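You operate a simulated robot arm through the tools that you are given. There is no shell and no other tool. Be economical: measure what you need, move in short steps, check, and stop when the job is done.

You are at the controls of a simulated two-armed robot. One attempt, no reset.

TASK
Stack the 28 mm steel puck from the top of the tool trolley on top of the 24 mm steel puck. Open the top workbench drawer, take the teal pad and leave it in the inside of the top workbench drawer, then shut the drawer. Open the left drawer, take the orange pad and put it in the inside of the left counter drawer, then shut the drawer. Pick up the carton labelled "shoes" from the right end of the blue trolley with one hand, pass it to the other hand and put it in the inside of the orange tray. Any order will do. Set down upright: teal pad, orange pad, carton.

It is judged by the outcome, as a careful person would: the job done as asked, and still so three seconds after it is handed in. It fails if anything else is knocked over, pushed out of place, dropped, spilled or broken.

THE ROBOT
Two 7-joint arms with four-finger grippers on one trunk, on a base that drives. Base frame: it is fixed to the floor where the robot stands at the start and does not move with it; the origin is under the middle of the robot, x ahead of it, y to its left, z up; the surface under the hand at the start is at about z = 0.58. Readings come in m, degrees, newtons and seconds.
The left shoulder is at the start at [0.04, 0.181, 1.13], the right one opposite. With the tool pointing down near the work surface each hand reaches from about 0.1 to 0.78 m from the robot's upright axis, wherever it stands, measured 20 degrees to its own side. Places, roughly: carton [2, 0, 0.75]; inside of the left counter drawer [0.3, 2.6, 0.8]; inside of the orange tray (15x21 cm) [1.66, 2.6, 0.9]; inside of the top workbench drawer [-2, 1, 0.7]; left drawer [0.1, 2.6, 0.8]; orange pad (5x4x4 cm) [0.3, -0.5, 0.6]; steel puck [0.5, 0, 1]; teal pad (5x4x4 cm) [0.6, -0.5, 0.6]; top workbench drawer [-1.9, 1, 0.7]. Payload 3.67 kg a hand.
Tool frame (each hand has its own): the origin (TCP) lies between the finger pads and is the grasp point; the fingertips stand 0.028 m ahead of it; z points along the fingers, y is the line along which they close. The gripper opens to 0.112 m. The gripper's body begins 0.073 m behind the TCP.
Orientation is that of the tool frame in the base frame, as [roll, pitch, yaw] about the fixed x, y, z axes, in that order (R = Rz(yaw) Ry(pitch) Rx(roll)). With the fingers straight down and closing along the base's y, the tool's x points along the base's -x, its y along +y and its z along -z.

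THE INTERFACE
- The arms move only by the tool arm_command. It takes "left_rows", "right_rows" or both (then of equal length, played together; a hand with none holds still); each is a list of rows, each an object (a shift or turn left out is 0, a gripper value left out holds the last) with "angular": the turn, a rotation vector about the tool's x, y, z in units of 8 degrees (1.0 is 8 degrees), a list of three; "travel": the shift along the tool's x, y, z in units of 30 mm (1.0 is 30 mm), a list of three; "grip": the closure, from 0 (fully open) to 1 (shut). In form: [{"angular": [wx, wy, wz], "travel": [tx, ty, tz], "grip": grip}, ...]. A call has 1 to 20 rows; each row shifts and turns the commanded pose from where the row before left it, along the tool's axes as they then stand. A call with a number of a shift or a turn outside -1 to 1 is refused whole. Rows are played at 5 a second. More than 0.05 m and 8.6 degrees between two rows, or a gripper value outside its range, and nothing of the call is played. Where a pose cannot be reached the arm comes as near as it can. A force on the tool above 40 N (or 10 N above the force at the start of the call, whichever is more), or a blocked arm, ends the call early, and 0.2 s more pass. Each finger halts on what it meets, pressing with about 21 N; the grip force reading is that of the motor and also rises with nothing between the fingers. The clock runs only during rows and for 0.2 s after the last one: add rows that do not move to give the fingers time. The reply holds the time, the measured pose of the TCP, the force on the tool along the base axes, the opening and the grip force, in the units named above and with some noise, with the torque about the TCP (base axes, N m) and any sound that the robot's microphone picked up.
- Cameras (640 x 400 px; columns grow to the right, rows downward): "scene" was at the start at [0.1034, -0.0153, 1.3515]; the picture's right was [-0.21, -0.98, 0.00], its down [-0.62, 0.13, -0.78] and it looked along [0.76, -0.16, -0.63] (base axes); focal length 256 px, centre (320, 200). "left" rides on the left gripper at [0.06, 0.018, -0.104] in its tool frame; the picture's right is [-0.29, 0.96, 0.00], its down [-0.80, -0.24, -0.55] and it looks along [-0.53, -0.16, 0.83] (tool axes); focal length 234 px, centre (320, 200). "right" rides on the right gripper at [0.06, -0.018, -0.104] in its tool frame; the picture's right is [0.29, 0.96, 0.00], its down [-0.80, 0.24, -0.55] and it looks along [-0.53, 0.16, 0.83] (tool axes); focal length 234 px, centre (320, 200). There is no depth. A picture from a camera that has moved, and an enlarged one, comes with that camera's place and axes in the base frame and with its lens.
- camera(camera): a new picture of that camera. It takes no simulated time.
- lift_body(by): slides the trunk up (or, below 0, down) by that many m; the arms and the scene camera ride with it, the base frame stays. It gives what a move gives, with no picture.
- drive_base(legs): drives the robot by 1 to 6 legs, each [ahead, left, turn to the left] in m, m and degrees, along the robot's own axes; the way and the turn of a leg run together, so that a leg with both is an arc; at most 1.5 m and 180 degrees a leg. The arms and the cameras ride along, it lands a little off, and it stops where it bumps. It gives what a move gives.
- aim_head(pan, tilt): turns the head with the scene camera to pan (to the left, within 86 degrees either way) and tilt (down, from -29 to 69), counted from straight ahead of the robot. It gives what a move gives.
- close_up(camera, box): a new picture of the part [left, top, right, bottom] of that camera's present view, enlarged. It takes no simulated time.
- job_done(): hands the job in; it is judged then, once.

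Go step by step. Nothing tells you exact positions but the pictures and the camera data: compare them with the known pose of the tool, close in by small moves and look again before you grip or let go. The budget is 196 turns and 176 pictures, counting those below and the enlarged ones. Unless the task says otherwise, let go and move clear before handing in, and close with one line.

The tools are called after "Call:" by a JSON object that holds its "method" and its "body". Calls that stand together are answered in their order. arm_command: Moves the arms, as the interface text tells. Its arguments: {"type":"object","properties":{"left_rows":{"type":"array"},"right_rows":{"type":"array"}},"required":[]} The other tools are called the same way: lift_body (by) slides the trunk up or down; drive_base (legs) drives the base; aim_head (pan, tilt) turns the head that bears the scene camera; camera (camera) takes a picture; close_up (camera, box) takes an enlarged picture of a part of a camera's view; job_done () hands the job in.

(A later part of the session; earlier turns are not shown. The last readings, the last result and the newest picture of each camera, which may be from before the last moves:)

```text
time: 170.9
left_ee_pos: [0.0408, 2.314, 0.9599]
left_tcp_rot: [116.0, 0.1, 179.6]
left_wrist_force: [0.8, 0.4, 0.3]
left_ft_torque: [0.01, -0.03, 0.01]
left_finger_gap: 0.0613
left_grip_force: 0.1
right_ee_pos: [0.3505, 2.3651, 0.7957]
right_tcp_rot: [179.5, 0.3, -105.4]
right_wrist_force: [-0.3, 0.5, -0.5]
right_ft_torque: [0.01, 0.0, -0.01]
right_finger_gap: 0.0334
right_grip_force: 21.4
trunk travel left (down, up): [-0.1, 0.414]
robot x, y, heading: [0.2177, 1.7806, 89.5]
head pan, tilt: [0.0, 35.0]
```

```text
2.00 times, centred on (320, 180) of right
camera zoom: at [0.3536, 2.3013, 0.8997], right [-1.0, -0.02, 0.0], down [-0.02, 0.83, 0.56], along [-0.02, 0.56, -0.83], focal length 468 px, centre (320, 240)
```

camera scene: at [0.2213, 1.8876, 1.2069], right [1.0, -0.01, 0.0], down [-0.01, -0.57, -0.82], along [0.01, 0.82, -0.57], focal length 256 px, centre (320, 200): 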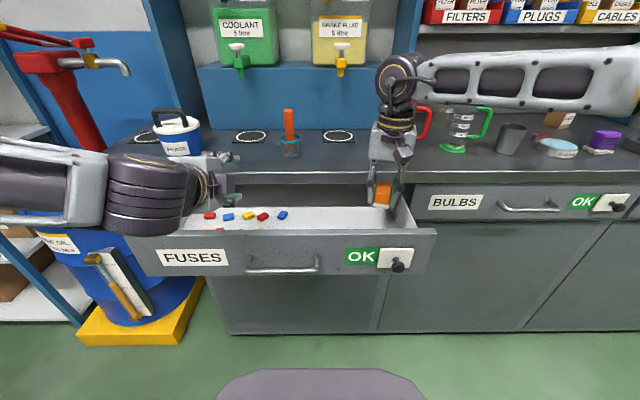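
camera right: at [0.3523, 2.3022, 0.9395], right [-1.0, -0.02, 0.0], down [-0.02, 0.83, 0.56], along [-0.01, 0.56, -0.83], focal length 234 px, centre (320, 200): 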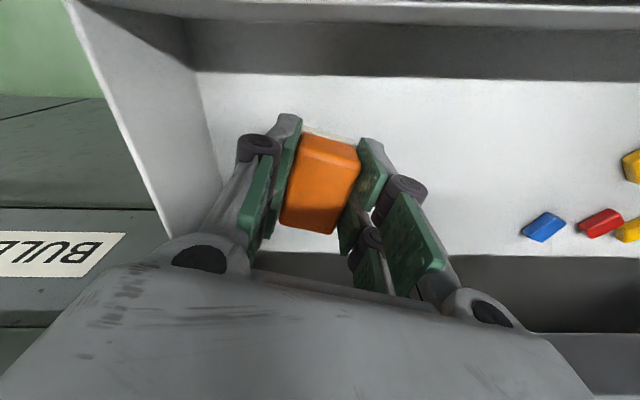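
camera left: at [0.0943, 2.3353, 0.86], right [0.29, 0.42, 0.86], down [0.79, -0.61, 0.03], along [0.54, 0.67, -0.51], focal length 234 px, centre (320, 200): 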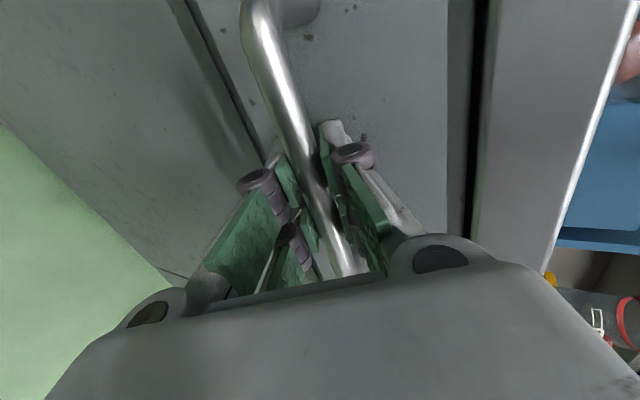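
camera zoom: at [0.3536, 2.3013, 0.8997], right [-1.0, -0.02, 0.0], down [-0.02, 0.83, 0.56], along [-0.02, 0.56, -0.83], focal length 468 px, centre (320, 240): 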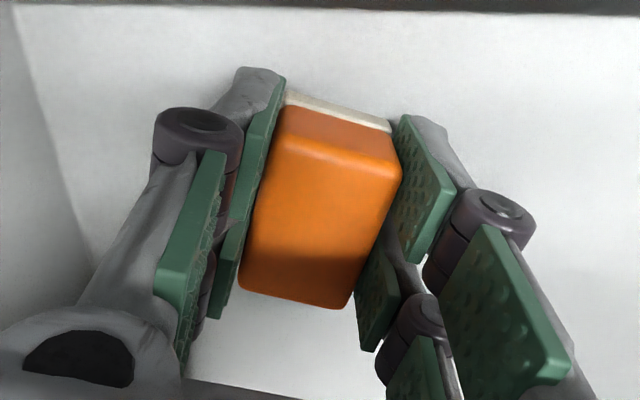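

Call:
{"method": "arm_command", "body": {"right_rows": [{"travel": [0, 0, 0.08]}, {}]}}

Call:
{"method": "arm_command", "body": {"right_rows": [{"travel": [0, 0, 0.08]}, {}]}}

Call:
{"method": "close_up", "body": {"camera": "scene", "box": [340, 150, 440, 240]}}

```text
time: 171.5
left_ee_pos: [0.0404, 2.3139, 0.9603]
left_tcp_rot: [116.0, 0.1, 179.5]
left_wrist_force: [0.7, 0.7, -0.1]
left_ft_torque: [0.01, -0.01, -0.02]
left_finger_gap: 0.0617
left_grip_force: 0.0
right_ee_pos: [0.3511, 2.3638, 0.7941]
right_tcp_rot: [179.6, 0.2, -105.4]
right_wrist_force: [0.6, 0.0, -0.1]
right_ft_torque: [-0.04, 0.01, 0.01]
right_finger_gap: 0.0334
right_grip_force: 20.8
trunk travel left (down, up): [-0.1, 0.414]
robot x, y, heading: [0.2207, 1.7763, 89.3]
head pan, tilt: [0.0, 35.0]
```

```text
time: 172.1
left_ee_pos: [0.0402, 2.3153, 0.9603]
left_tcp_rot: [115.9, 0.1, 179.5]
left_wrist_force: [0.5, -0.4, 0.4]
left_ft_torque: [0.04, 0.01, -0.01]
left_finger_gap: 0.0613
left_grip_force: 0.1
right_ee_pos: [0.3526, 2.3635, 0.7921]
right_tcp_rot: [179.6, 0.2, -105.3]
right_wrist_force: [-0.2, 0.5, -0.2]
right_ft_torque: [-0.01, 0.02, 0.01]
right_finger_gap: 0.0334
right_grip_force: 21.0
trunk travel left (down, up): [-0.1, 0.414]
robot x, y, heading: [0.2208, 1.7799, 89.6]
head pan, tilt: [0.0, 35.0]
```

```text
4.44 times, centred on (390, 195) of scene
camera zoom: at [0.221, 1.8882, 1.2069], right [1.0, -0.01, 0.0], down [-0.01, -0.57, -0.82], along [0.01, 0.82, -0.57], focal length 1138 px, centre (9, 222)
```

zoom: 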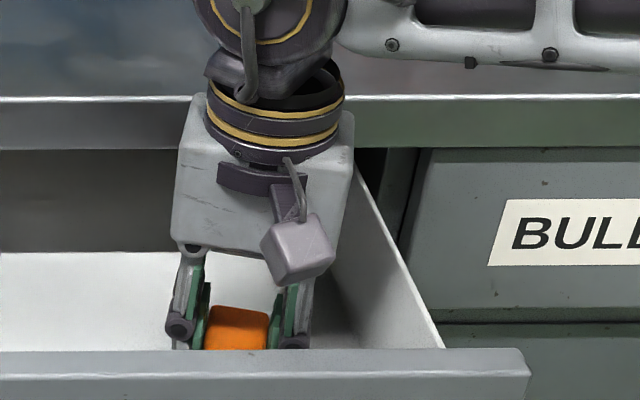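

Call:
{"method": "arm_command", "body": {"right_rows": [{"travel": [0, 0, 0.1]}, {}]}}

Call:
{"method": "arm_command", "body": {"right_rows": [{"travel": [0, 0, 0.08]}, {}]}}

Call:
{"method": "arm_command", "body": {"right_rows": [{"travel": [0, 0, 0.08]}, {}]}}

Call:
{"method": "close_up", "body": {"camera": "right", "box": [200, 80, 440, 280]}}

```text
time: 172.7
left_ee_pos: [0.0406, 2.3145, 0.9589]
left_tcp_rot: [116.0, 0.1, 179.4]
left_wrist_force: [-0.2, -0.7, 0.7]
left_ft_torque: [-0.02, 0.01, 0.0]
left_finger_gap: 0.0612
left_grip_force: 0.1
right_ee_pos: [0.3518, 2.364, 0.789]
right_tcp_rot: [179.6, 0.4, -105.4]
right_wrist_force: [-0.1, 0.3, 12.1]
right_ft_torque: [-0.19, -0.02, 0.0]
right_finger_gap: 0.0333
right_grip_force: 21.0
trunk travel left (down, up): [-0.1, 0.414]
robot x, y, heading: [0.2219, 1.7735, 89.5]
head pan, tilt: [0.0, 35.0]
```

```text
time: 173.3
left_ee_pos: [0.0403, 2.3124, 0.9606]
left_tcp_rot: [115.9, 0.1, 179.4]
left_wrist_force: [-0.8, 0.1, 0.1]
left_ft_torque: [0.01, -0.01, -0.02]
left_finger_gap: 0.0615
left_grip_force: 0.0
right_ee_pos: [0.3516, 2.3623, 0.788]
right_tcp_rot: [179.6, 0.6, -105.5]
right_wrist_force: [0.7, 0.2, 21.3]
right_ft_torque: [0.06, 0.07, -0.05]
right_finger_gap: 0.0341
right_grip_force: 21.5
right hand out of reach, approached as far as the arm can: row 1
trunk travel left (down, up): [-0.1, 0.414]
robot x, y, heading: [0.2193, 1.7763, 89.4]
head pan, tilt: [0.0, 35.0]
```

```text
time: 173.9
left_ee_pos: [0.0418, 2.3131, 0.9601]
left_tcp_rot: [115.9, 0.0, 179.5]
left_wrist_force: [-0.4, 0.4, 0.1]
left_ft_torque: [-0.03, 0.02, 0.04]
left_finger_gap: 0.0615
left_grip_force: 0.1
right_ee_pos: [0.3524, 2.3611, 0.7825]
right_tcp_rot: [179.8, 0.2, -105.3]
right_wrist_force: [-1.5, -1.2, 11.3]
right_ft_torque: [0.01, 0.04, 0.01]
right_finger_gap: 0.0336
right_grip_force: 21.4
trunk travel left (down, up): [-0.1, 0.414]
robot x, y, heading: [0.2227, 1.7799, 89.5]
head pan, tilt: [0.0, 35.0]
```

```text
2.00 times, centred on (320, 180) of right
camera zoom: at [0.3549, 2.2981, 0.8867], right [-1.0, -0.02, 0.0], down [-0.02, 0.83, 0.56], along [-0.02, 0.56, -0.83], focal length 468 px, centre (320, 240)
```

zoom: 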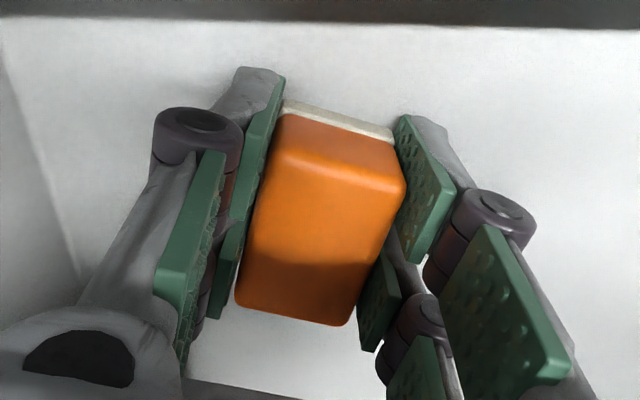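

The pad is firmly on the drawer floor. I'll release and lift out.

Call:
{"method": "arm_command", "body": {"right_rows": [{"grip": 0.62}, {"grip": 0.4}, {"grip": 0.4}, {"travel": [0, 0, -0.8]}, {"travel": [0, 0, -1]}, {"travel": [0, 0, -1]}, {"travel": [0, 0, -1]}, {"travel": [0, 0, -1]}, {"travel": [0, 0, -1]}, {"travel": [0, 0, -1]}, {}]}}

Call:
{"method": "camera", "body": {"camera": "right"}}

Call:
{"method": "camera", "body": {"camera": "scene"}}

```text
time: 176.3
left_ee_pos: [0.0401, 2.3144, 0.9584]
left_tcp_rot: [116.1, 0.1, 179.5]
left_wrist_force: [-0.3, -0.6, -0.4]
left_ft_torque: [0.01, 0.01, -0.02]
left_finger_gap: 0.0616
left_grip_force: 0.2
right_ee_pos: [0.3614, 2.3571, 0.9928]
right_tcp_rot: [179.8, 0.2, -105.4]
right_wrist_force: [-0.1, -0.1, -0.1]
right_ft_torque: [-0.07, -0.02, 0.02]
right_finger_gap: 0.0672
right_grip_force: 0.1
right hand out of reach, approached as far as the arm can: row 10
trunk travel left (down, up): [-0.1, 0.414]
robot x, y, heading: [0.2205, 1.7776, 89.1]
head pan, tilt: [0.0, 35.0]
```

```text
86 pictures are left
camera right: at [0.3634, 2.2936, 1.096], right [-1.0, -0.02, 0.0], down [-0.02, 0.83, 0.56], along [-0.01, 0.56, -0.83], focal length 234 px, centre (320, 200)
```

right: 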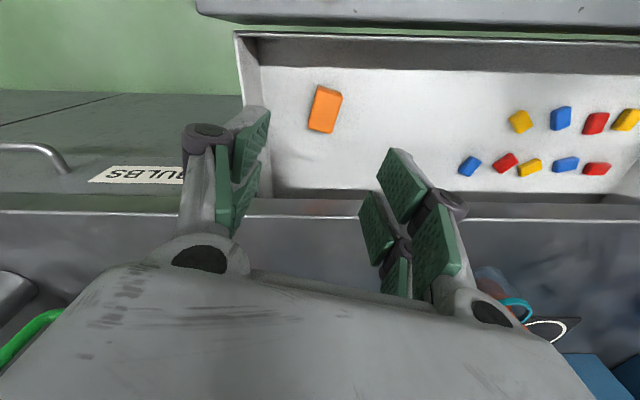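

```text
85 pictures are left
camera scene: at [0.2208, 1.8885, 1.2068], right [1.0, -0.01, 0.0], down [-0.01, -0.57, -0.82], along [0.01, 0.82, -0.57], focal length 256 px, centre (320, 200)
```

scene: 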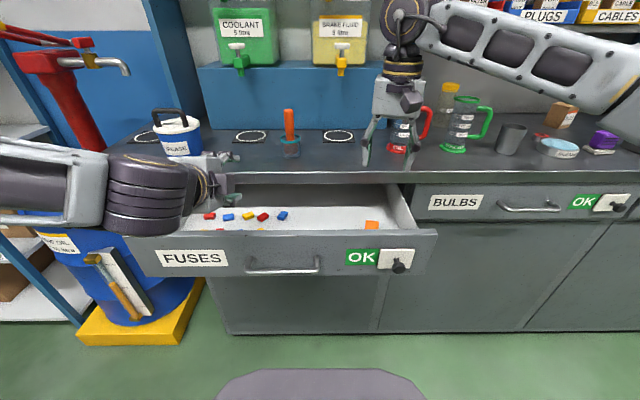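

The orange pad is upright in the drawer. I'll back up 0.11 m and lower the closed left hand in front of the panel.

Call:
{"method": "drive_base", "body": {"legs": [[-0.11, 0, 0]]}}

Call:
{"method": "arm_command", "body": {"left_rows": [{"grip": 1}, {"travel": [0, -0.87, 0.42]}, {"travel": [0, -0.87, 0.42]}, {"travel": [0, -0.87, 0.42]}, {"travel": [0, -0.87, 0.42]}, {"travel": [0, -0.87, 0.42]}, {}]}}

Call:
{"method": "camera", "body": {"camera": "left"}}

Call:
{"method": "camera", "body": {"camera": "scene"}}

```text
time: 177.5
left_ee_pos: [0.0388, 2.202, 0.961]
left_tcp_rot: [115.9, 0.2, 179.6]
left_wrist_force: [0.0, -0.7, 0.8]
left_ft_torque: [0.01, -0.01, 0.0]
left_finger_gap: 0.0616
left_grip_force: 0.0
right_ee_pos: [0.3591, 2.2445, 0.9931]
right_tcp_rot: [179.8, 0.2, -105.2]
right_wrist_force: [0.0, -0.8, 0.4]
right_ft_torque: [0.04, 0.01, -0.04]
right_finger_gap: 0.0672
right_grip_force: 0.1
trunk travel left (down, up): [-0.1, 0.414]
robot x, y, heading: [0.2205, 1.6652, 89.5]
head pan, tilt: [0.0, 35.0]
```

```text
time: 179.1
left_ee_pos: [0.0391, 2.2052, 0.8133]
left_tcp_rot: [115.9, 0.1, 179.7]
left_wrist_force: [0.1, -1.4, 0.2]
left_ft_torque: [-0.02, -0.04, 0.03]
left_finger_gap: 0.0002
left_grip_force: 21.4
right_ee_pos: [0.3606, 2.2457, 0.9922]
right_tcp_rot: [179.8, 0.1, -105.3]
right_wrist_force: [-0.8, -0.3, 0.5]
right_ft_torque: [0.04, -0.03, -0.02]
right_finger_gap: 0.0675
right_grip_force: 0.0
trunk travel left (down, up): [-0.1, 0.414]
robot x, y, heading: [0.2176, 1.6688, 89.7]
head pan, tilt: [0.0, 35.0]
```

```text
84 pictures are left
camera left: at [-0.0207, 2.1176, 0.8765], right [0.29, 0.42, 0.86], down [0.79, -0.61, 0.03], along [0.54, 0.67, -0.51], focal length 234 px, centre (320, 200)
```

left: 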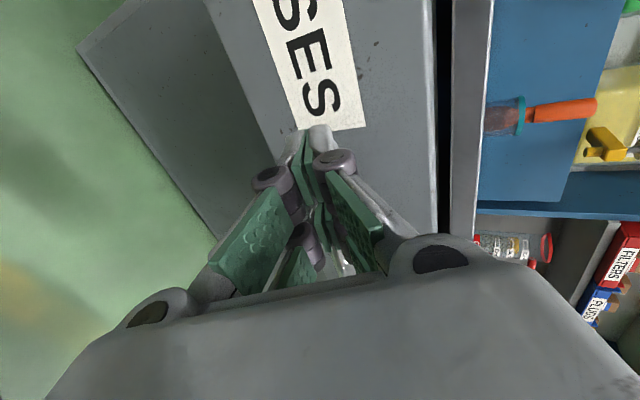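

```text
83 pictures are left
camera scene: at [0.2199, 1.7774, 1.2069], right [1.0, -0.01, 0.0], down [0.0, -0.57, -0.82], along [0.01, 0.82, -0.57], focal length 256 px, centre (320, 200)
```

scene: 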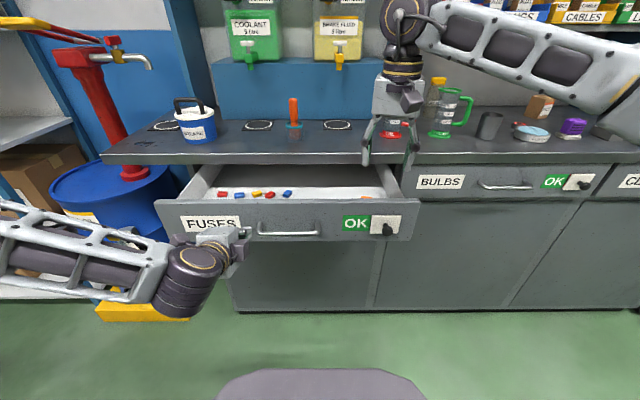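

Aimed at the panel. I'll push the drawer in.

Call:
{"method": "arm_command", "body": {"left_rows": [{"travel": [0, 0.365, 0.75]}, {"travel": [0, 0.365, 0.75]}, {"travel": [0, 0.365, 0.75]}, {"travel": [0, 0.365, 0.75]}, {"travel": [0, 0.365, 0.75]}, {"travel": [0, 0.365, 0.75]}, {"travel": [0, 0.365, 0.75]}, {"travel": [0, 0.365, 0.75]}, {"travel": [0, 0.2, 0.4]}, {"travel": [0, 0.15, 0.3]}, {"travel": [0, 0.15, 0.3]}, {"travel": [0, 0.15, 0.3]}, {"travel": [0, 0.15, 0.3]}]}}

Call:
{"method": "camera", "body": {"camera": "scene"}}

```text
time: 181.6
left_ee_pos: [0.0421, 2.4273, 0.8153]
left_tcp_rot: [116.3, 0.2, 179.5]
left_wrist_force: [-2.7, -29.1, 11.5]
left_ft_torque: [0.21, 0.11, 0.45]
left_finger_gap: 0.0001
left_grip_force: 21.5
right_ee_pos: [0.3574, 2.2426, 0.9946]
right_tcp_rot: [179.7, 0.4, -105.1]
right_wrist_force: [0.2, -0.6, -0.8]
right_ft_torque: [-0.04, -0.02, 0.04]
right_finger_gap: 0.0671
right_grip_force: 0.1
trunk travel left (down, up): [-0.1, 0.414]
robot x, y, heading: [0.2167, 1.6638, 89.5]
head pan, tilt: [0.0, 35.0]
stopped in row 12 (left hand): the force on the tool passed its limit at 50 N (the readings are from after the stop); the commanded pose is now the measured one
```

```text
82 pictures are left
camera scene: at [0.2194, 1.7729, 1.2074], right [1.0, 0.0, 0.0], down [0.0, -0.57, -0.82], along [0.0, 0.82, -0.57], focal length 256 px, centre (320, 200)
```

scene: 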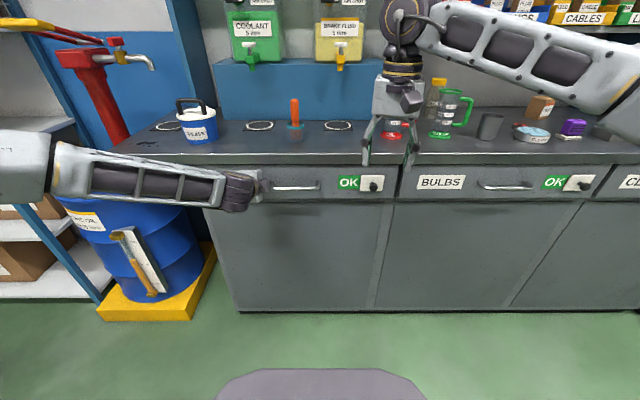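

It stopped against its end. I'll retract the left hand and verify the drawer is flush.

Call:
{"method": "arm_command", "body": {"left_rows": [{"travel": [0, -0.36, -0.75]}, {"travel": [0, -0.36, -0.75]}, {"travel": [0, -0.36, -0.75]}, {"travel": [0, -0.36, -0.75]}, {"travel": [0, 0.1, -0.9]}, {"travel": [0, 0.9, -0.3]}, {"travel": [0, 0.9, -0.3]}, {"travel": [0, 0.9, -0.3]}, {"travel": [0, 0.9, -0.3]}, {}]}}

Call:
{"method": "close_up", "body": {"camera": "scene", "box": [190, 110, 430, 260]}}

Call:
{"method": "camera", "body": {"camera": "right"}}

```text
time: 183.8
left_ee_pos: [0.0406, 2.327, 0.938]
left_tcp_rot: [116.5, 0.2, 179.6]
left_wrist_force: [0.5, -0.5, 0.7]
left_ft_torque: [0.03, 0.01, 0.0]
left_finger_gap: 0.0
left_grip_force: 20.9
right_ee_pos: [0.3573, 2.2465, 0.9926]
right_tcp_rot: [179.8, 0.3, -105.3]
right_wrist_force: [0.2, 0.0, 0.4]
right_ft_torque: [-0.03, -0.02, -0.01]
right_finger_gap: 0.0674
right_grip_force: 0.0
trunk travel left (down, up): [-0.1, 0.414]
robot x, y, heading: [0.2179, 1.6689, 89.6]
head pan, tilt: [0.0, 35.0]
```

```text
2.67 times, centred on (310, 185) of scene
camera zoom: at [0.2192, 1.7777, 1.2068], right [1.0, -0.01, 0.0], down [0.0, -0.57, -0.82], along [0.0, 0.82, -0.57], focal length 683 px, centre (347, 240)
```

zoom: 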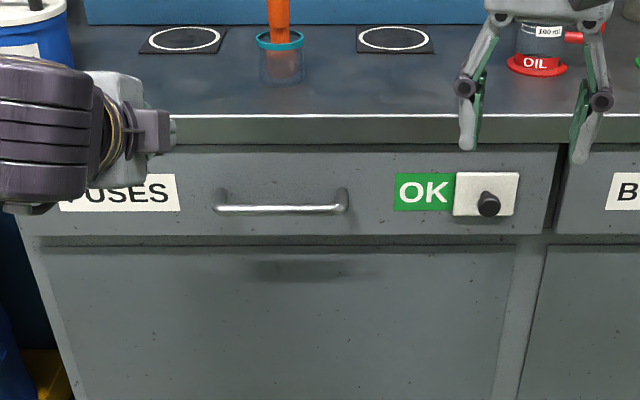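

```text
80 pictures are left
camera right: at [0.36, 2.1833, 1.096], right [-1.0, -0.03, 0.0], down [-0.02, 0.83, 0.56], along [-0.02, 0.56, -0.83], focal length 234 px, centre (320, 200)
```

right: 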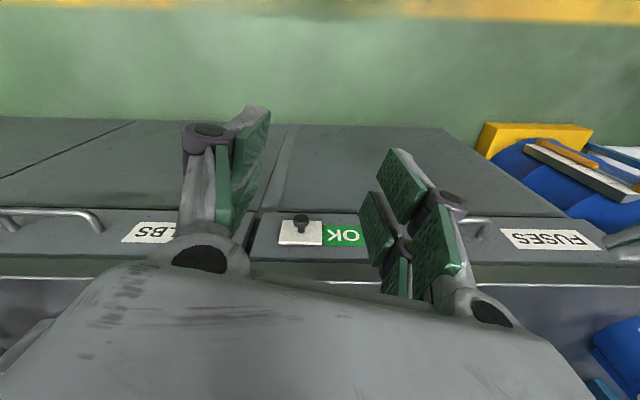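

The drawer is flush. Now the carton: I'll back off, raise the trunk, turn to face +x, and survey.

Call:
{"method": "lift_body", "body": {"by": 0.15}}

Call:
{"method": "drive_base", "body": {"legs": [[-0.25, 0, 0], [0, 0, -90]]}}

Call:
{"method": "aim_head", "body": {"pan": -15, "tilt": 25}}

Call:
{"method": "camera", "body": {"camera": "scene"}}

```text
time: 185.5
left_ee_pos: [0.0419, 2.3268, 1.0896]
left_tcp_rot: [116.4, 0.2, 179.6]
left_wrist_force: [0.7, 0.4, 0.1]
left_ft_torque: [0.03, -0.02, 0.01]
left_finger_gap: 0.0001
left_grip_force: 20.6
right_ee_pos: [0.3585, 2.2453, 1.1436]
right_tcp_rot: [179.7, 0.3, -105.2]
right_wrist_force: [0.5, -0.1, -0.3]
right_ft_torque: [0.03, 0.03, 0.0]
right_finger_gap: 0.0675
right_grip_force: 0.1
trunk travel left (down, up): [-0.25, 0.264]
robot x, y, heading: [0.2218, 1.6675, 89.6]
head pan, tilt: [0.0, 35.0]
```

```text
time: 191.6
left_ee_pos: [0.8767, 1.593, 1.0898]
left_tcp_rot: [116.5, 0.2, 89.6]
left_wrist_force: [-0.3, -0.2, -0.5]
left_ft_torque: [0.02, -0.02, 0.0]
left_finger_gap: 0.0
left_grip_force: 21.2
right_ee_pos: [0.7977, 1.2761, 1.1432]
right_tcp_rot: [179.8, 0.1, 164.9]
right_wrist_force: [-0.4, -0.3, 0.1]
right_ft_torque: [0.0, 0.0, 0.0]
right_finger_gap: 0.0672
right_grip_force: 0.0
trunk travel left (down, up): [-0.25, 0.264]
robot x, y, heading: [0.2192, 1.4148, -0.2]
head pan, tilt: [0.0, 35.0]
```

```text
time: 192.4
left_ee_pos: [0.8777, 1.5943, 1.0901]
left_tcp_rot: [116.6, 0.2, 89.8]
left_wrist_force: [-0.2, 0.2, 0.4]
left_ft_torque: [-0.01, -0.04, 0.0]
left_finger_gap: 0.0
left_grip_force: 21.2
right_ee_pos: [0.7979, 1.2759, 1.1437]
right_tcp_rot: [179.8, 0.2, 164.9]
right_wrist_force: [0.0, 0.0, 0.2]
right_ft_torque: [-0.01, 0.01, -0.02]
right_finger_gap: 0.0674
right_grip_force: 0.0
trunk travel left (down, up): [-0.25, 0.264]
robot x, y, heading: [0.2174, 1.4138, -0.5]
head pan, tilt: [-15.0, 25.0]
```

```text
79 pictures are left
camera scene: at [0.3268, 1.3915, 1.3735], right [-0.26, -0.96, 0.0], down [-0.41, 0.11, -0.91], along [0.87, -0.24, -0.42], focal length 256 px, centre (320, 200)
```

scene: 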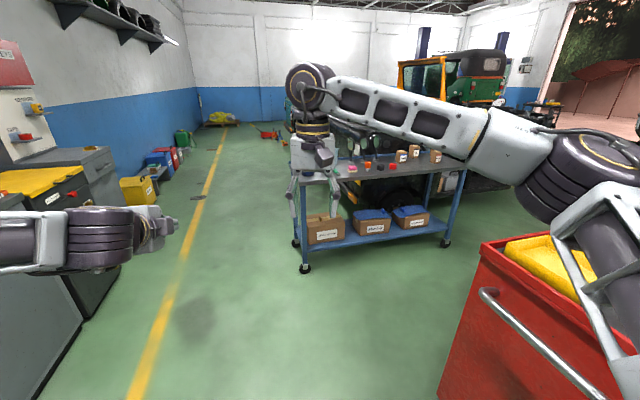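

The blue trolley's near edge is x≈1.95, y from −0.3 to 1.07. I'll raise the trunk and enter the gap between the trolleys.

Call:
{"method": "lift_body", "body": {"by": 0.1}}

Call:
{"method": "drive_base", "body": {"legs": [[1.12, 0.05, 0]]}}

Call:
{"method": "aim_head", "body": {"pan": -50, "tilt": 35}}

Call:
{"method": "camera", "body": {"camera": "scene"}}

```text
time: 193.7
left_ee_pos: [0.8777, 1.5941, 1.1887]
left_tcp_rot: [116.5, 0.2, 89.7]
left_wrist_force: [-0.3, -0.9, -0.7]
left_ft_torque: [0.0, 0.0, -0.01]
left_finger_gap: 0.0
left_grip_force: 20.9
right_ee_pos: [0.7986, 1.2752, 1.2426]
right_tcp_rot: [179.9, 0.2, 164.9]
right_wrist_force: [0.1, 0.0, 0.3]
right_ft_torque: [0.02, 0.0, 0.0]
right_finger_gap: 0.0673
right_grip_force: 0.1
trunk travel left (down, up): [-0.35, 0.164]
robot x, y, heading: [0.2169, 1.4095, -0.1]
head pan, tilt: [-15.0, 25.0]
```

```text
time: 199.6
left_ee_pos: [2.012, 1.6125, 1.1892]
left_tcp_rot: [116.4, 0.3, 88.6]
left_wrist_force: [0.2, -0.5, 0.1]
left_ft_torque: [0.0, 0.02, 0.01]
left_finger_gap: 0.0001
left_grip_force: 20.4
right_ee_pos: [1.926, 1.2968, 1.2423]
right_tcp_rot: [179.9, 0.1, 163.8]
right_wrist_force: [-0.8, 0.1, 0.4]
right_ft_torque: [0.01, 0.01, 0.01]
right_finger_gap: 0.0671
right_grip_force: 0.1
trunk travel left (down, up): [-0.35, 0.164]
robot x, y, heading: [1.3478, 1.4497, -1.3]
head pan, tilt: [-15.0, 25.0]
```

```text
time: 200.7
left_ee_pos: [2.0123, 1.6124, 1.1888]
left_tcp_rot: [116.5, 0.2, 88.4]
left_wrist_force: [0.4, 0.3, -0.7]
left_ft_torque: [0.03, -0.01, -0.02]
left_finger_gap: 0.0001
left_grip_force: 21.2
right_ee_pos: [1.9271, 1.2964, 1.2437]
right_tcp_rot: [179.9, 0.2, 163.8]
right_wrist_force: [0.0, -0.2, 0.0]
right_ft_torque: [0.02, -0.01, 0.02]
right_finger_gap: 0.0672
right_grip_force: 0.2
trunk travel left (down, up): [-0.35, 0.164]
robot x, y, heading: [1.3497, 1.447, -1.1]
head pan, tilt: [-50.0, 35.0]
```

```text
78 pictures are left
camera scene: at [1.4248, 1.3795, 1.4568], right [-0.78, -0.62, 0.0], down [-0.36, 0.45, -0.82], along [0.51, -0.64, -0.57], focal length 256 px, centre (320, 200)
```

scene: 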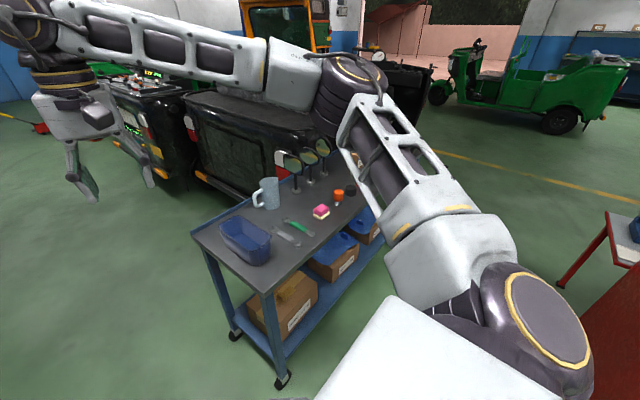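

I'll strafe right into the gap in two steps.

Call:
{"method": "drive_base", "body": {"legs": [[0, -0.65, 1]]}}

Call:
{"method": "aim_head", "body": {"pan": -25, "tilt": 40}}

Call:
{"method": "camera", "body": {"camera": "scene"}}

Call:
{"method": "camera", "body": {"camera": "right"}}

```text
time: 204.5
left_ee_pos: [1.9988, 0.9506, 1.1884]
left_tcp_rot: [116.5, 0.2, 89.4]
left_wrist_force: [0.3, 0.4, 0.3]
left_ft_torque: [0.01, 0.0, -0.02]
left_finger_gap: 0.0002
left_grip_force: 20.8
right_ee_pos: [1.9188, 0.6347, 1.2428]
right_tcp_rot: [179.8, 0.2, 164.8]
right_wrist_force: [0.3, -0.3, -0.1]
right_ft_torque: [0.02, -0.01, 0.0]
right_finger_gap: 0.0672
right_grip_force: 0.1
trunk travel left (down, up): [-0.35, 0.164]
robot x, y, heading: [1.3403, 0.7732, -0.7]
head pan, tilt: [-50.0, 35.0]
```

```text
time: 205.4
left_ee_pos: [1.999, 0.9516, 1.1889]
left_tcp_rot: [116.6, 0.2, 89.4]
left_wrist_force: [-0.3, 0.3, 0.0]
left_ft_torque: [0.0, -0.04, 0.01]
left_finger_gap: 0.0002
left_grip_force: 20.8
right_ee_pos: [1.918, 0.6341, 1.2427]
right_tcp_rot: [179.8, 0.2, 164.7]
right_wrist_force: [-0.5, -0.5, 0.6]
right_ft_torque: [0.01, 0.01, 0.02]
right_finger_gap: 0.0673
right_grip_force: 0.1
trunk travel left (down, up): [-0.35, 0.164]
robot x, y, heading: [1.335, 0.773, -0.5]
head pan, tilt: [-25.0, 40.0]
```

```text
77 pictures are left
camera scene: at [1.4355, 0.74, 1.4492], right [-0.43, -0.9, 0.0], down [-0.58, 0.28, -0.77], along [0.69, -0.33, -0.64], focal length 256 px, centre (320, 200)
```

scene: 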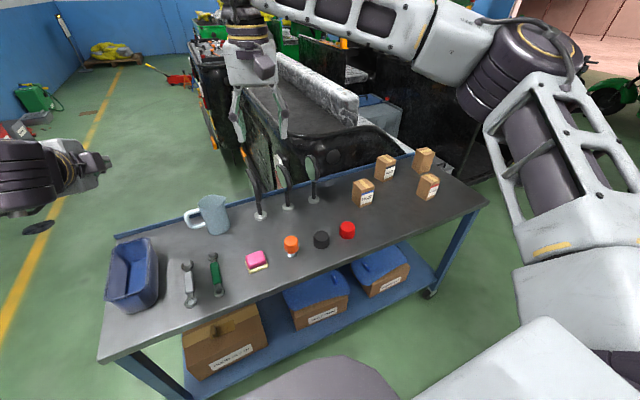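

```text
76 pictures are left
camera right: at [1.855, 0.6324, 1.3461], right [-0.02, 1.0, 0.0], down [0.83, 0.02, 0.56], along [0.56, 0.02, -0.83], focal length 234 px, centre (320, 200)
```

right: 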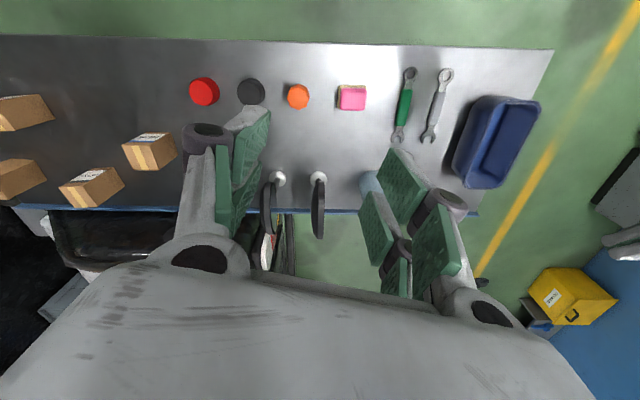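

Four cartons are at the right end. I'll read their labels.

Call:
{"method": "close_up", "body": {"camera": "scene", "box": [340, 140, 460, 215]}}

```text
5.33 times, centred on (400, 178) of scene
camera zoom: at [1.4355, 0.74, 1.4492], right [-0.43, -0.9, 0.0], down [-0.58, 0.28, -0.77], along [0.69, -0.33, -0.64], focal length 1365 px, centre (-107, 320)
```

zoom: 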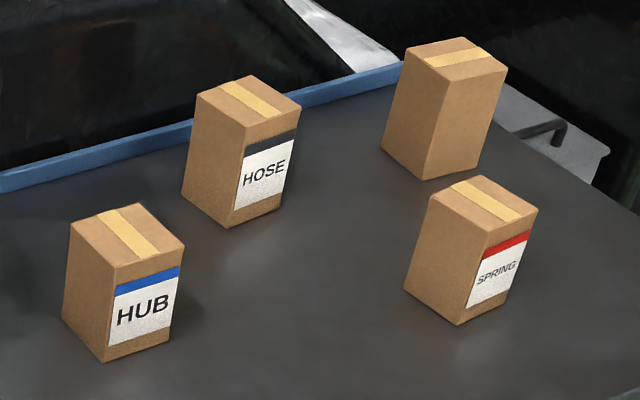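

HUB, HOSE and SPRING are read. The fourth, at about [2.16, −0.14], has its label turned away, so I'll strafe to y≈0.1 and inspect it.

Call:
{"method": "drive_base", "body": {"legs": [[0, -0.67, 0.5], [0.08, 0, 0]]}}

Call:
{"method": "aim_head", "body": {"pan": -10, "tilt": 42}}

Call:
{"method": "camera", "body": {"camera": "scene"}}

Call:
{"method": "camera", "body": {"camera": "right"}}

```text
time: 209.8
left_ee_pos: [2.07, 0.2969, 1.1898]
left_tcp_rot: [116.5, 0.2, 89.4]
left_wrist_force: [-0.6, -0.2, -0.6]
left_ft_torque: [0.0, -0.03, 0.0]
left_finger_gap: 0.0
left_grip_force: 21.3
right_ee_pos: [1.9888, -0.0212, 1.2418]
right_tcp_rot: [179.9, 0.4, 164.6]
right_wrist_force: [0.5, -0.5, 0.6]
right_ft_torque: [0.01, -0.02, -0.02]
right_finger_gap: 0.0672
right_grip_force: 0.0
trunk travel left (down, up): [-0.35, 0.164]
robot x, y, heading: [1.409, 0.1213, -0.6]
head pan, tilt: [-25.0, 40.0]
```

```text
time: 210.5
left_ee_pos: [2.0718, 0.2977, 1.188]
left_tcp_rot: [116.7, 0.3, 89.3]
left_wrist_force: [-0.2, 0.3, -0.3]
left_ft_torque: [0.01, -0.02, -0.02]
left_finger_gap: 0.0002
left_grip_force: 20.9
right_ee_pos: [1.9912, -0.0209, 1.2417]
right_tcp_rot: [179.8, 0.1, 164.7]
right_wrist_force: [0.1, 0.0, 0.5]
right_ft_torque: [0.02, 0.0, 0.01]
right_finger_gap: 0.0672
right_grip_force: 0.1
trunk travel left (down, up): [-0.35, 0.164]
robot x, y, heading: [1.4073, 0.1217, -0.5]
head pan, tilt: [-10.0, 42.0]
```

```text
74 pictures are left
camera scene: at [1.5144, 0.1069, 1.4461], right [-0.18, -0.98, 0.0], down [-0.66, 0.12, -0.74], along [0.73, -0.14, -0.67], focal length 256 px, centre (320, 200)
```

scene: 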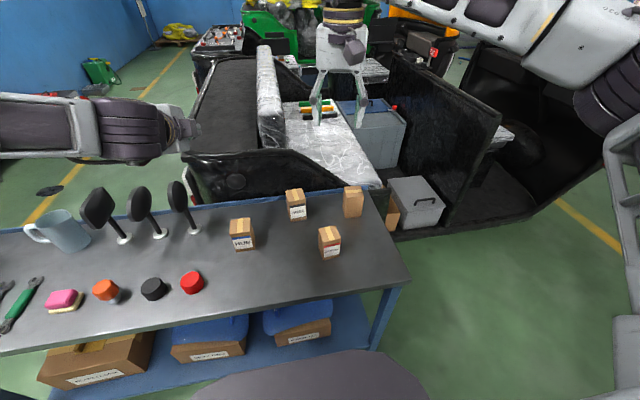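

```text
73 pictures are left
camera right: at [1.9283, -0.022, 1.3452], right [-0.02, 1.0, 0.0], down [0.83, 0.02, 0.56], along [0.56, 0.02, -0.83], focal length 234 px, centre (320, 200)
```

right: 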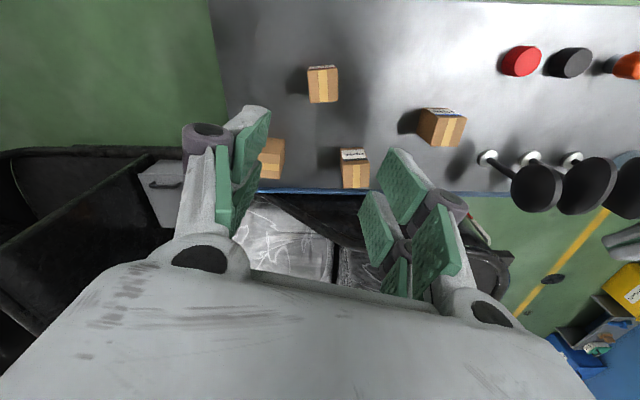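

The unlabelled-side carton sits at about [2.13, −0.115] with its top near z≈0.90. I'll raise the left hand for clearance, creep ahead 0.08 m, lower the trunk 0.12 m and move the right hand above it.

Call:
{"method": "arm_command", "body": {"left_rows": [{"travel": [0, 0.6, -0.8]}, {"travel": [0, 0.6, -0.8]}, {"travel": [0, 0.6, -0.8]}, {"travel": [0, 0.9, -0.4]}, {}]}}

Call:
{"method": "drive_base", "body": {"legs": [[0.08, 0, 0.5]]}}

Call:
{"method": "lift_body", "body": {"by": -0.12}}

Call:
{"method": "camera", "body": {"camera": "right"}}

Call:
{"method": "camera", "body": {"camera": "scene"}}

```text
time: 211.7
left_ee_pos: [2.0312, 0.2802, 1.2819]
left_tcp_rot: [116.1, 0.4, 89.6]
left_wrist_force: [-0.1, 0.6, -0.3]
left_ft_torque: [-0.01, 0.02, -0.04]
left_finger_gap: 0.0
left_grip_force: 20.2
left hand out of reach, approached as far as the arm can: row 3, 4
right_ee_pos: [1.9905, -0.0195, 1.2428]
right_tcp_rot: [179.8, 0.2, 164.6]
right_wrist_force: [-0.5, 0.0, 0.3]
right_ft_torque: [0.01, -0.03, 0.04]
right_finger_gap: 0.0673
right_grip_force: 0.1
trunk travel left (down, up): [-0.35, 0.164]
robot x, y, heading: [1.4107, 0.1207, -0.5]
head pan, tilt: [-10.0, 42.0]
```

```text
time: 212.8
left_ee_pos: [2.1035, 0.2876, 1.2825]
left_tcp_rot: [116.0, 0.4, 90.2]
left_wrist_force: [0.4, -0.7, -0.7]
left_ft_torque: [0.01, 0.0, 0.0]
left_finger_gap: 0.0
left_grip_force: 21.3
right_ee_pos: [2.0672, -0.0139, 1.2427]
right_tcp_rot: [179.8, 0.4, 165.3]
right_wrist_force: [-0.4, -0.3, -0.5]
right_ft_torque: [0.01, 0.01, 0.0]
right_finger_gap: 0.0672
right_grip_force: 0.0
trunk travel left (down, up): [-0.35, 0.164]
robot x, y, heading: [1.4868, 0.1201, 0.0]
head pan, tilt: [-10.0, 42.0]
```

```text
time: 214.3
left_ee_pos: [2.1039, 0.2865, 1.1639]
left_tcp_rot: [116.0, 0.5, 90.1]
left_wrist_force: [-0.3, 0.0, 0.3]
left_ft_torque: [0.03, 0.02, 0.0]
left_finger_gap: 0.0
left_grip_force: 21.4
right_ee_pos: [2.0669, -0.0148, 1.1243]
right_tcp_rot: [179.7, 0.3, 165.3]
right_wrist_force: [-0.6, 0.6, 0.3]
right_ft_torque: [0.0, 0.0, -0.04]
right_finger_gap: 0.0673
right_grip_force: 0.0
trunk travel left (down, up): [-0.23, 0.284]
robot x, y, heading: [1.4863, 0.1205, 0.1]
head pan, tilt: [-10.0, 42.0]
```

```text
72 pictures are left
camera right: at [2.0042, -0.0168, 1.2279], right [-0.04, 1.0, 0.0], down [0.83, 0.03, 0.56], along [0.56, 0.02, -0.83], focal length 234 px, centre (320, 200)
```

right: 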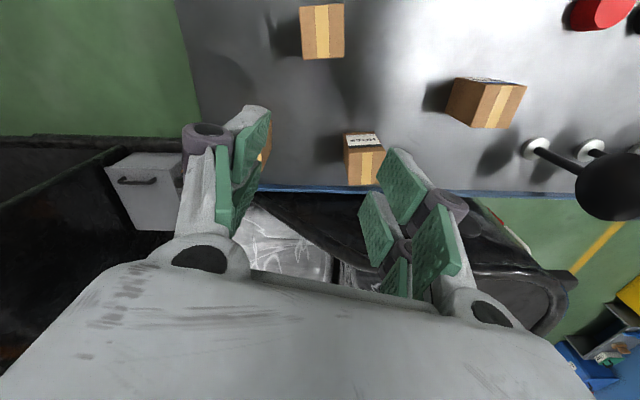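

```text
71 pictures are left
camera scene: at [1.5892, 0.1078, 1.3275], right [-0.17, -0.99, 0.0], down [-0.66, 0.12, -0.74], along [0.73, -0.13, -0.67], focal length 256 px, centre (320, 200)
```

scene: 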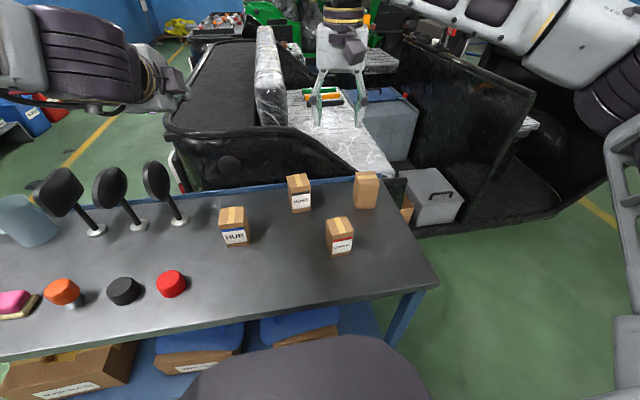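

SHOES carton top is at about [2.153, −0.130, 0.885]. I'll move the right hand over it.

Call:
{"method": "arm_command", "body": {"right_rows": [{"travel": [-0.94, -0.745, 0], "grip": 0}, {"travel": [-0.94, -0.745, 0]}, {"travel": [-0.94, -0.745, 0]}, {"travel": [-0.94, -0.745, 0]}, {"travel": [0, 0, 0.9]}, {"travel": [0, 0, 0.9]}, {"travel": [0, 0, 0.9]}, {}]}}

Call:
{"method": "camera", "body": {"camera": "right"}}

Call:
{"method": "camera", "body": {"camera": "scene"}}

```text
time: 216.1
left_ee_pos: [2.1049, 0.2864, 1.1626]
left_tcp_rot: [116.0, 0.3, 90.2]
left_wrist_force: [-1.0, 0.0, 0.0]
left_ft_torque: [0.01, 0.04, -0.01]
left_finger_gap: 0.0001
left_grip_force: 20.4
right_ee_pos: [2.1552, -0.1295, 1.0426]
right_tcp_rot: [179.8, 0.3, 165.3]
right_wrist_force: [-0.8, -0.3, 0.1]
right_ft_torque: [0.03, 0.0, 0.02]
right_finger_gap: 0.1119
right_grip_force: 0.2
trunk travel left (down, up): [-0.23, 0.284]
robot x, y, heading: [1.4862, 0.1162, -0.1]
head pan, tilt: [-10.0, 42.0]
```

```text
70 pictures are left
camera right: at [2.0911, -0.1328, 1.1469], right [-0.04, 1.0, 0.0], down [0.83, 0.03, 0.56], along [0.56, 0.02, -0.83], focal length 234 px, centre (320, 200)
```

right: 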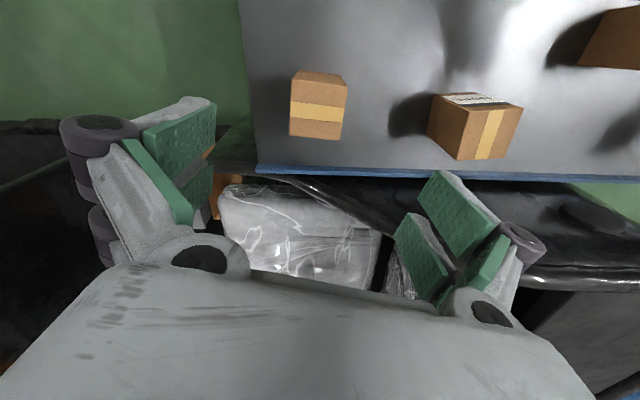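

```text
69 pictures are left
camera scene: at [1.5896, 0.108, 1.3275], right [-0.17, -0.99, 0.0], down [-0.66, 0.12, -0.74], along [0.73, -0.13, -0.67], focal length 256 px, centre (320, 200)
```

scene: 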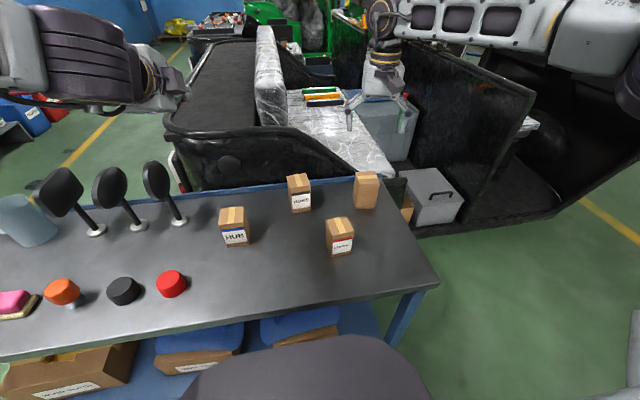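

Position matches, and the carton is 5.8 cm square with yaw about −4°. I'll rotate the hand to match and descend to just above it.

Call:
{"method": "arm_command", "body": {"right_rows": [{"angular": [0, 0, -0.65], "travel": [0, -0.05, 0]}, {"angular": [0, 0, -0.65]}, {"travel": [0, 0, 0.9]}, {"travel": [0, 0, 0.9]}, {"travel": [0, 0, 0.9]}, {"travel": [0, 0, 0.9]}, {}]}}

Call:
{"method": "camera", "body": {"camera": "right"}}

Call:
{"method": "close_up", "body": {"camera": "scene", "box": [280, 110, 440, 260]}}

```text
time: 217.7
left_ee_pos: [2.1045, 0.287, 1.1632]
left_tcp_rot: [115.9, 0.5, 90.2]
left_wrist_force: [-0.2, -0.5, 0.6]
left_ft_torque: [0.01, 0.01, -0.02]
left_finger_gap: 0.0002
left_grip_force: 20.7
right_ee_pos: [2.153, -0.1316, 0.9347]
right_tcp_rot: [179.7, 0.3, 175.7]
right_wrist_force: [-0.4, -0.1, 0.2]
right_ft_torque: [-0.01, -0.04, -0.01]
right_finger_gap: 0.1122
right_grip_force: 0.1
trunk travel left (down, up): [-0.23, 0.284]
robot x, y, heading: [1.4872, 0.1186, 0.3]
head pan, tilt: [-10.0, 42.0]
```

```text
68 pictures are left
camera right: at [2.0918, -0.1448, 1.038], right [-0.22, 0.98, 0.0], down [0.81, 0.18, 0.56], along [0.55, 0.12, -0.83], focal length 234 px, centre (320, 200)
```

right: 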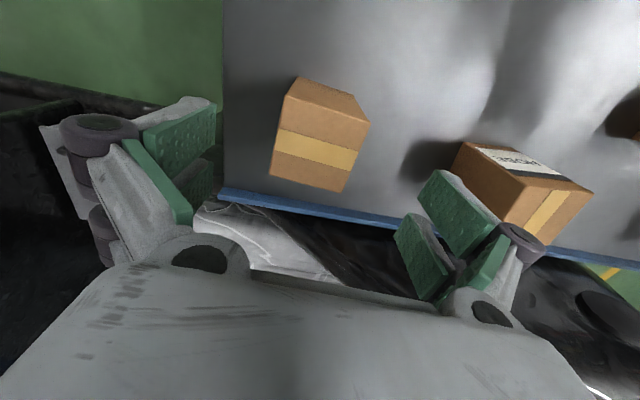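

```text
2.67 times, centred on (360, 185) of scene
camera zoom: at [1.5895, 0.108, 1.3275], right [-0.17, -0.99, 0.0], down [-0.66, 0.12, -0.74], along [0.73, -0.13, -0.67], focal length 683 px, centre (213, 240)
```

zoom: 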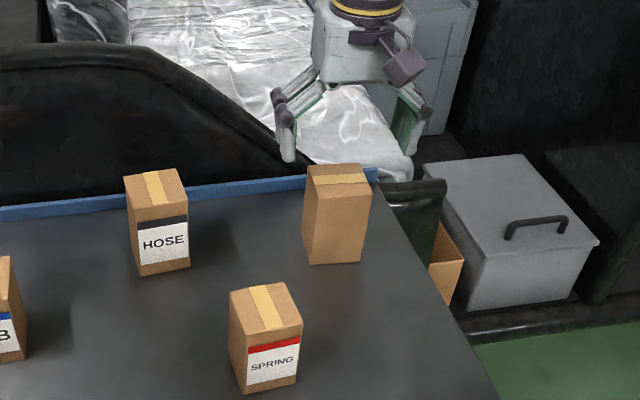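

Aligned, and the tape direction implies its label is on the hidden −y face. I'll descend to grip the top 25 mm.

Call:
{"method": "arm_command", "body": {"right_rows": [{"travel": [0, 0, 0.8]}, {"travel": [0, 0, 0.7]}, {}, {"grip": 1}, {"grip": 1}, {"grip": 1}, {"grip": 1}]}}

Call:
{"method": "close_up", "body": {"camera": "scene", "box": [280, 110, 440, 260]}}

Call:
{"method": "camera", "body": {"camera": "right"}}

```text
time: 219.3
left_ee_pos: [2.1046, 0.2858, 1.1631]
left_tcp_rot: [116.1, 0.4, 90.2]
left_wrist_force: [0.3, 0.5, 0.1]
left_ft_torque: [-0.01, -0.02, 0.02]
left_finger_gap: 0.0
left_grip_force: 20.8
right_ee_pos: [2.1541, -0.1321, 0.8894]
right_tcp_rot: [179.9, 0.2, 175.7]
right_wrist_force: [0.8, -1.9, 0.3]
right_ft_torque: [-0.41, -0.09, 0.07]
right_finger_gap: 0.0597
right_grip_force: 20.1
trunk travel left (down, up): [-0.23, 0.284]
robot x, y, heading: [1.4868, 0.1188, -0.1]
head pan, tilt: [-10.0, 42.0]
```

```text
2.67 times, centred on (360, 185) of scene
camera zoom: at [1.59, 0.1076, 1.3275], right [-0.17, -0.99, 0.0], down [-0.66, 0.12, -0.74], along [0.73, -0.13, -0.67], focal length 683 px, centre (213, 240)
```

zoom: 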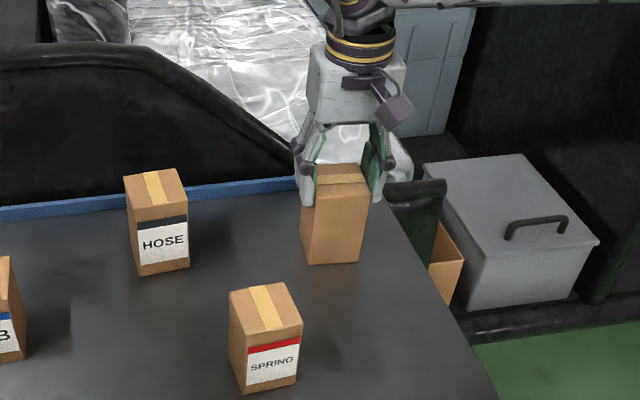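

```text
65 pictures are left
camera right: at [2.0929, -0.1449, 0.9934], right [-0.22, 0.98, 0.0], down [0.81, 0.18, 0.56], along [0.55, 0.12, -0.83], focal length 234 px, centre (320, 200)
```

right: 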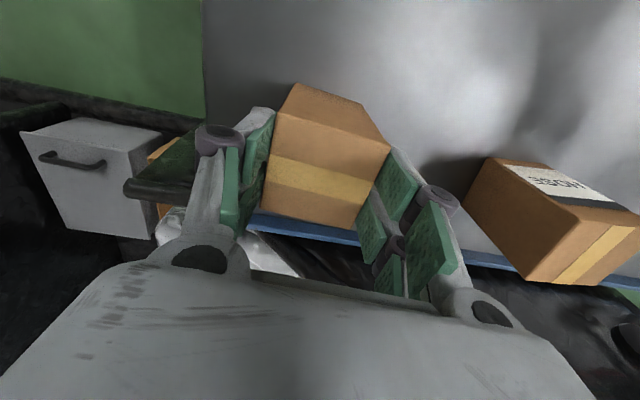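

Gripped at 6 cm. I'll lift it straight up and bring it in.

Call:
{"method": "arm_command", "body": {"right_rows": [{"travel": [0, 0, -0.5]}, {"travel": [0, 0, -0.8]}, {"travel": [0, 0, -0.8]}, {"travel": [0, 0, -0.8]}, {"travel": [0, 0, -0.8]}, {"travel": [0, 0, -0.8]}, {"travel": [0, 0, -0.8]}, {"travel": [0, 0, -0.8]}, {"travel": [0.8, 0, 0]}, {"travel": [0.8, 0, 0]}, {"travel": [0.8, 0, 0]}, {"travel": [0.8, 0, 0]}, {}]}}

Call:
{"method": "lift_body", "body": {"by": 0.12}}

Call:
{"method": "camera", "body": {"camera": "scene"}}

Call:
{"method": "camera", "body": {"camera": "right"}}

```text
time: 222.1
left_ee_pos: [2.1053, 0.2869, 1.1624]
left_tcp_rot: [116.1, 0.5, 90.2]
left_wrist_force: [0.0, -0.2, -0.9]
left_ft_torque: [0.02, -0.01, 0.02]
left_finger_gap: 0.0
left_grip_force: 21.1
right_ee_pos: [2.06, -0.1259, 1.0717]
right_tcp_rot: [179.8, 0.2, 175.5]
right_wrist_force: [0.2, -0.2, -5.3]
right_ft_torque: [-0.01, 0.01, -0.01]
right_finger_gap: 0.0601
right_grip_force: 20.8
trunk travel left (down, up): [-0.23, 0.284]
robot x, y, heading: [1.4883, 0.1215, 0.3]
head pan, tilt: [-10.0, 42.0]
```

```text
time: 223.6
left_ee_pos: [2.1053, 0.2871, 1.2825]
left_tcp_rot: [116.0, 0.4, 90.1]
left_wrist_force: [0.0, -0.1, 0.1]
left_ft_torque: [0.0, -0.03, 0.01]
left_finger_gap: 0.0
left_grip_force: 20.3
right_ee_pos: [2.0596, -0.1242, 1.1908]
right_tcp_rot: [179.9, 0.2, 175.7]
right_wrist_force: [-1.2, 0.5, -6.3]
right_ft_torque: [-0.02, 0.0, -0.03]
right_finger_gap: 0.06
right_grip_force: 21.4
trunk travel left (down, up): [-0.35, 0.164]
robot x, y, heading: [1.4931, 0.1188, 0.1]
head pan, tilt: [-10.0, 42.0]
```

```text
64 pictures are left
camera scene: at [1.5905, 0.1076, 1.4462], right [-0.17, -0.99, 0.0], down [-0.66, 0.12, -0.74], along [0.73, -0.13, -0.67], focal length 256 px, centre (320, 200)
```

scene: 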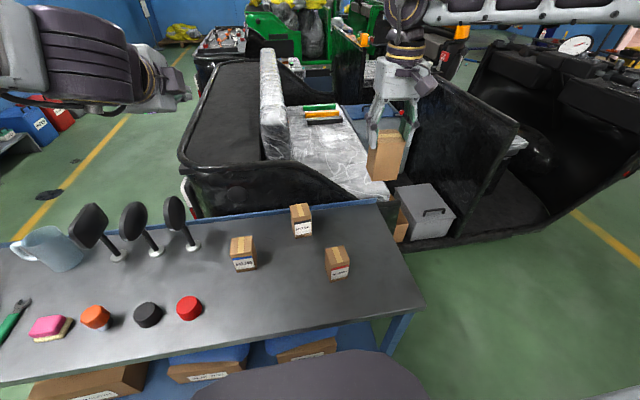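

```text
63 pictures are left
camera right: at [1.9976, -0.1389, 1.2947], right [-0.22, 0.98, 0.0], down [0.81, 0.18, 0.56], along [0.54, 0.12, -0.83], focal length 234 px, centre (320, 200)
```

right: 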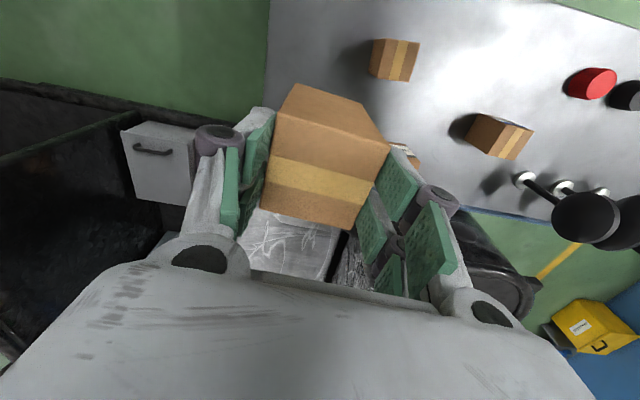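

The carton is secure. I'll back out, strafe left to the open area, and turn to face the counter.

Call:
{"method": "drive_base", "body": {"legs": [[-0.14, 0, 0], [0, 1.4, 0], [0, 0, 90]]}}

Call:
{"method": "aim_head", "body": {"pan": 0, "tilt": 32}}

Call:
{"method": "camera", "body": {"camera": "scene"}}

```text
time: 236.0
left_ee_pos: [1.1623, 2.1533, 1.2811]
left_tcp_rot: [116.0, 0.4, -179.1]
left_wrist_force: [0.4, -0.6, 0.8]
left_ft_torque: [0.02, 0.0, -0.01]
left_finger_gap: 0.0
left_grip_force: 20.9
right_ee_pos: [1.5731, 2.1111, 1.1911]
right_tcp_rot: [179.8, 0.1, -93.6]
right_wrist_force: [0.2, -0.8, -5.5]
right_ft_torque: [0.0, 0.01, -0.02]
right_finger_gap: 0.06
right_grip_force: 21.2
trunk travel left (down, up): [-0.35, 0.164]
robot x, y, heading: [1.3353, 1.5356, 90.7]
head pan, tilt: [-10.0, 42.0]
```

```text
time: 236.7
left_ee_pos: [1.1615, 2.1534, 1.2806]
left_tcp_rot: [116.0, 0.4, -179.1]
left_wrist_force: [0.2, -0.6, 1.0]
left_ft_torque: [0.02, -0.01, -0.02]
left_finger_gap: 0.0
left_grip_force: 21.4
right_ee_pos: [1.5731, 2.1115, 1.1913]
right_tcp_rot: [179.8, 0.3, -93.7]
right_wrist_force: [-0.3, -0.5, -5.4]
right_ft_torque: [0.02, 0.02, 0.02]
right_finger_gap: 0.06
right_grip_force: 20.7
trunk travel left (down, up): [-0.35, 0.164]
robot x, y, heading: [1.3343, 1.5352, 90.8]
head pan, tilt: [0.0, 32.0]
```

```text
62 pictures are left
camera scene: at [1.333, 1.6504, 1.4613], right [1.0, 0.01, 0.0], down [0.01, -0.53, -0.85], along [-0.01, 0.85, -0.53], focal length 256 px, centre (320, 200)
```

scene: 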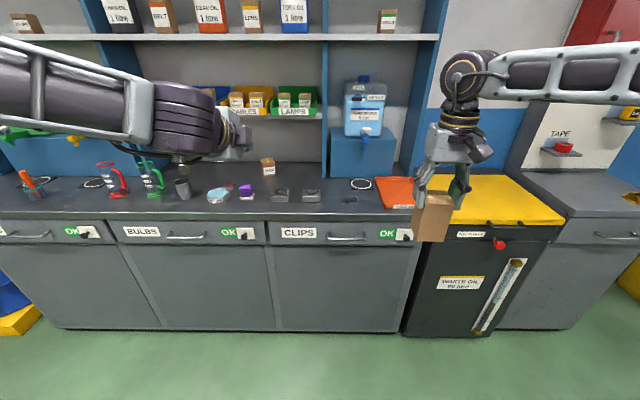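

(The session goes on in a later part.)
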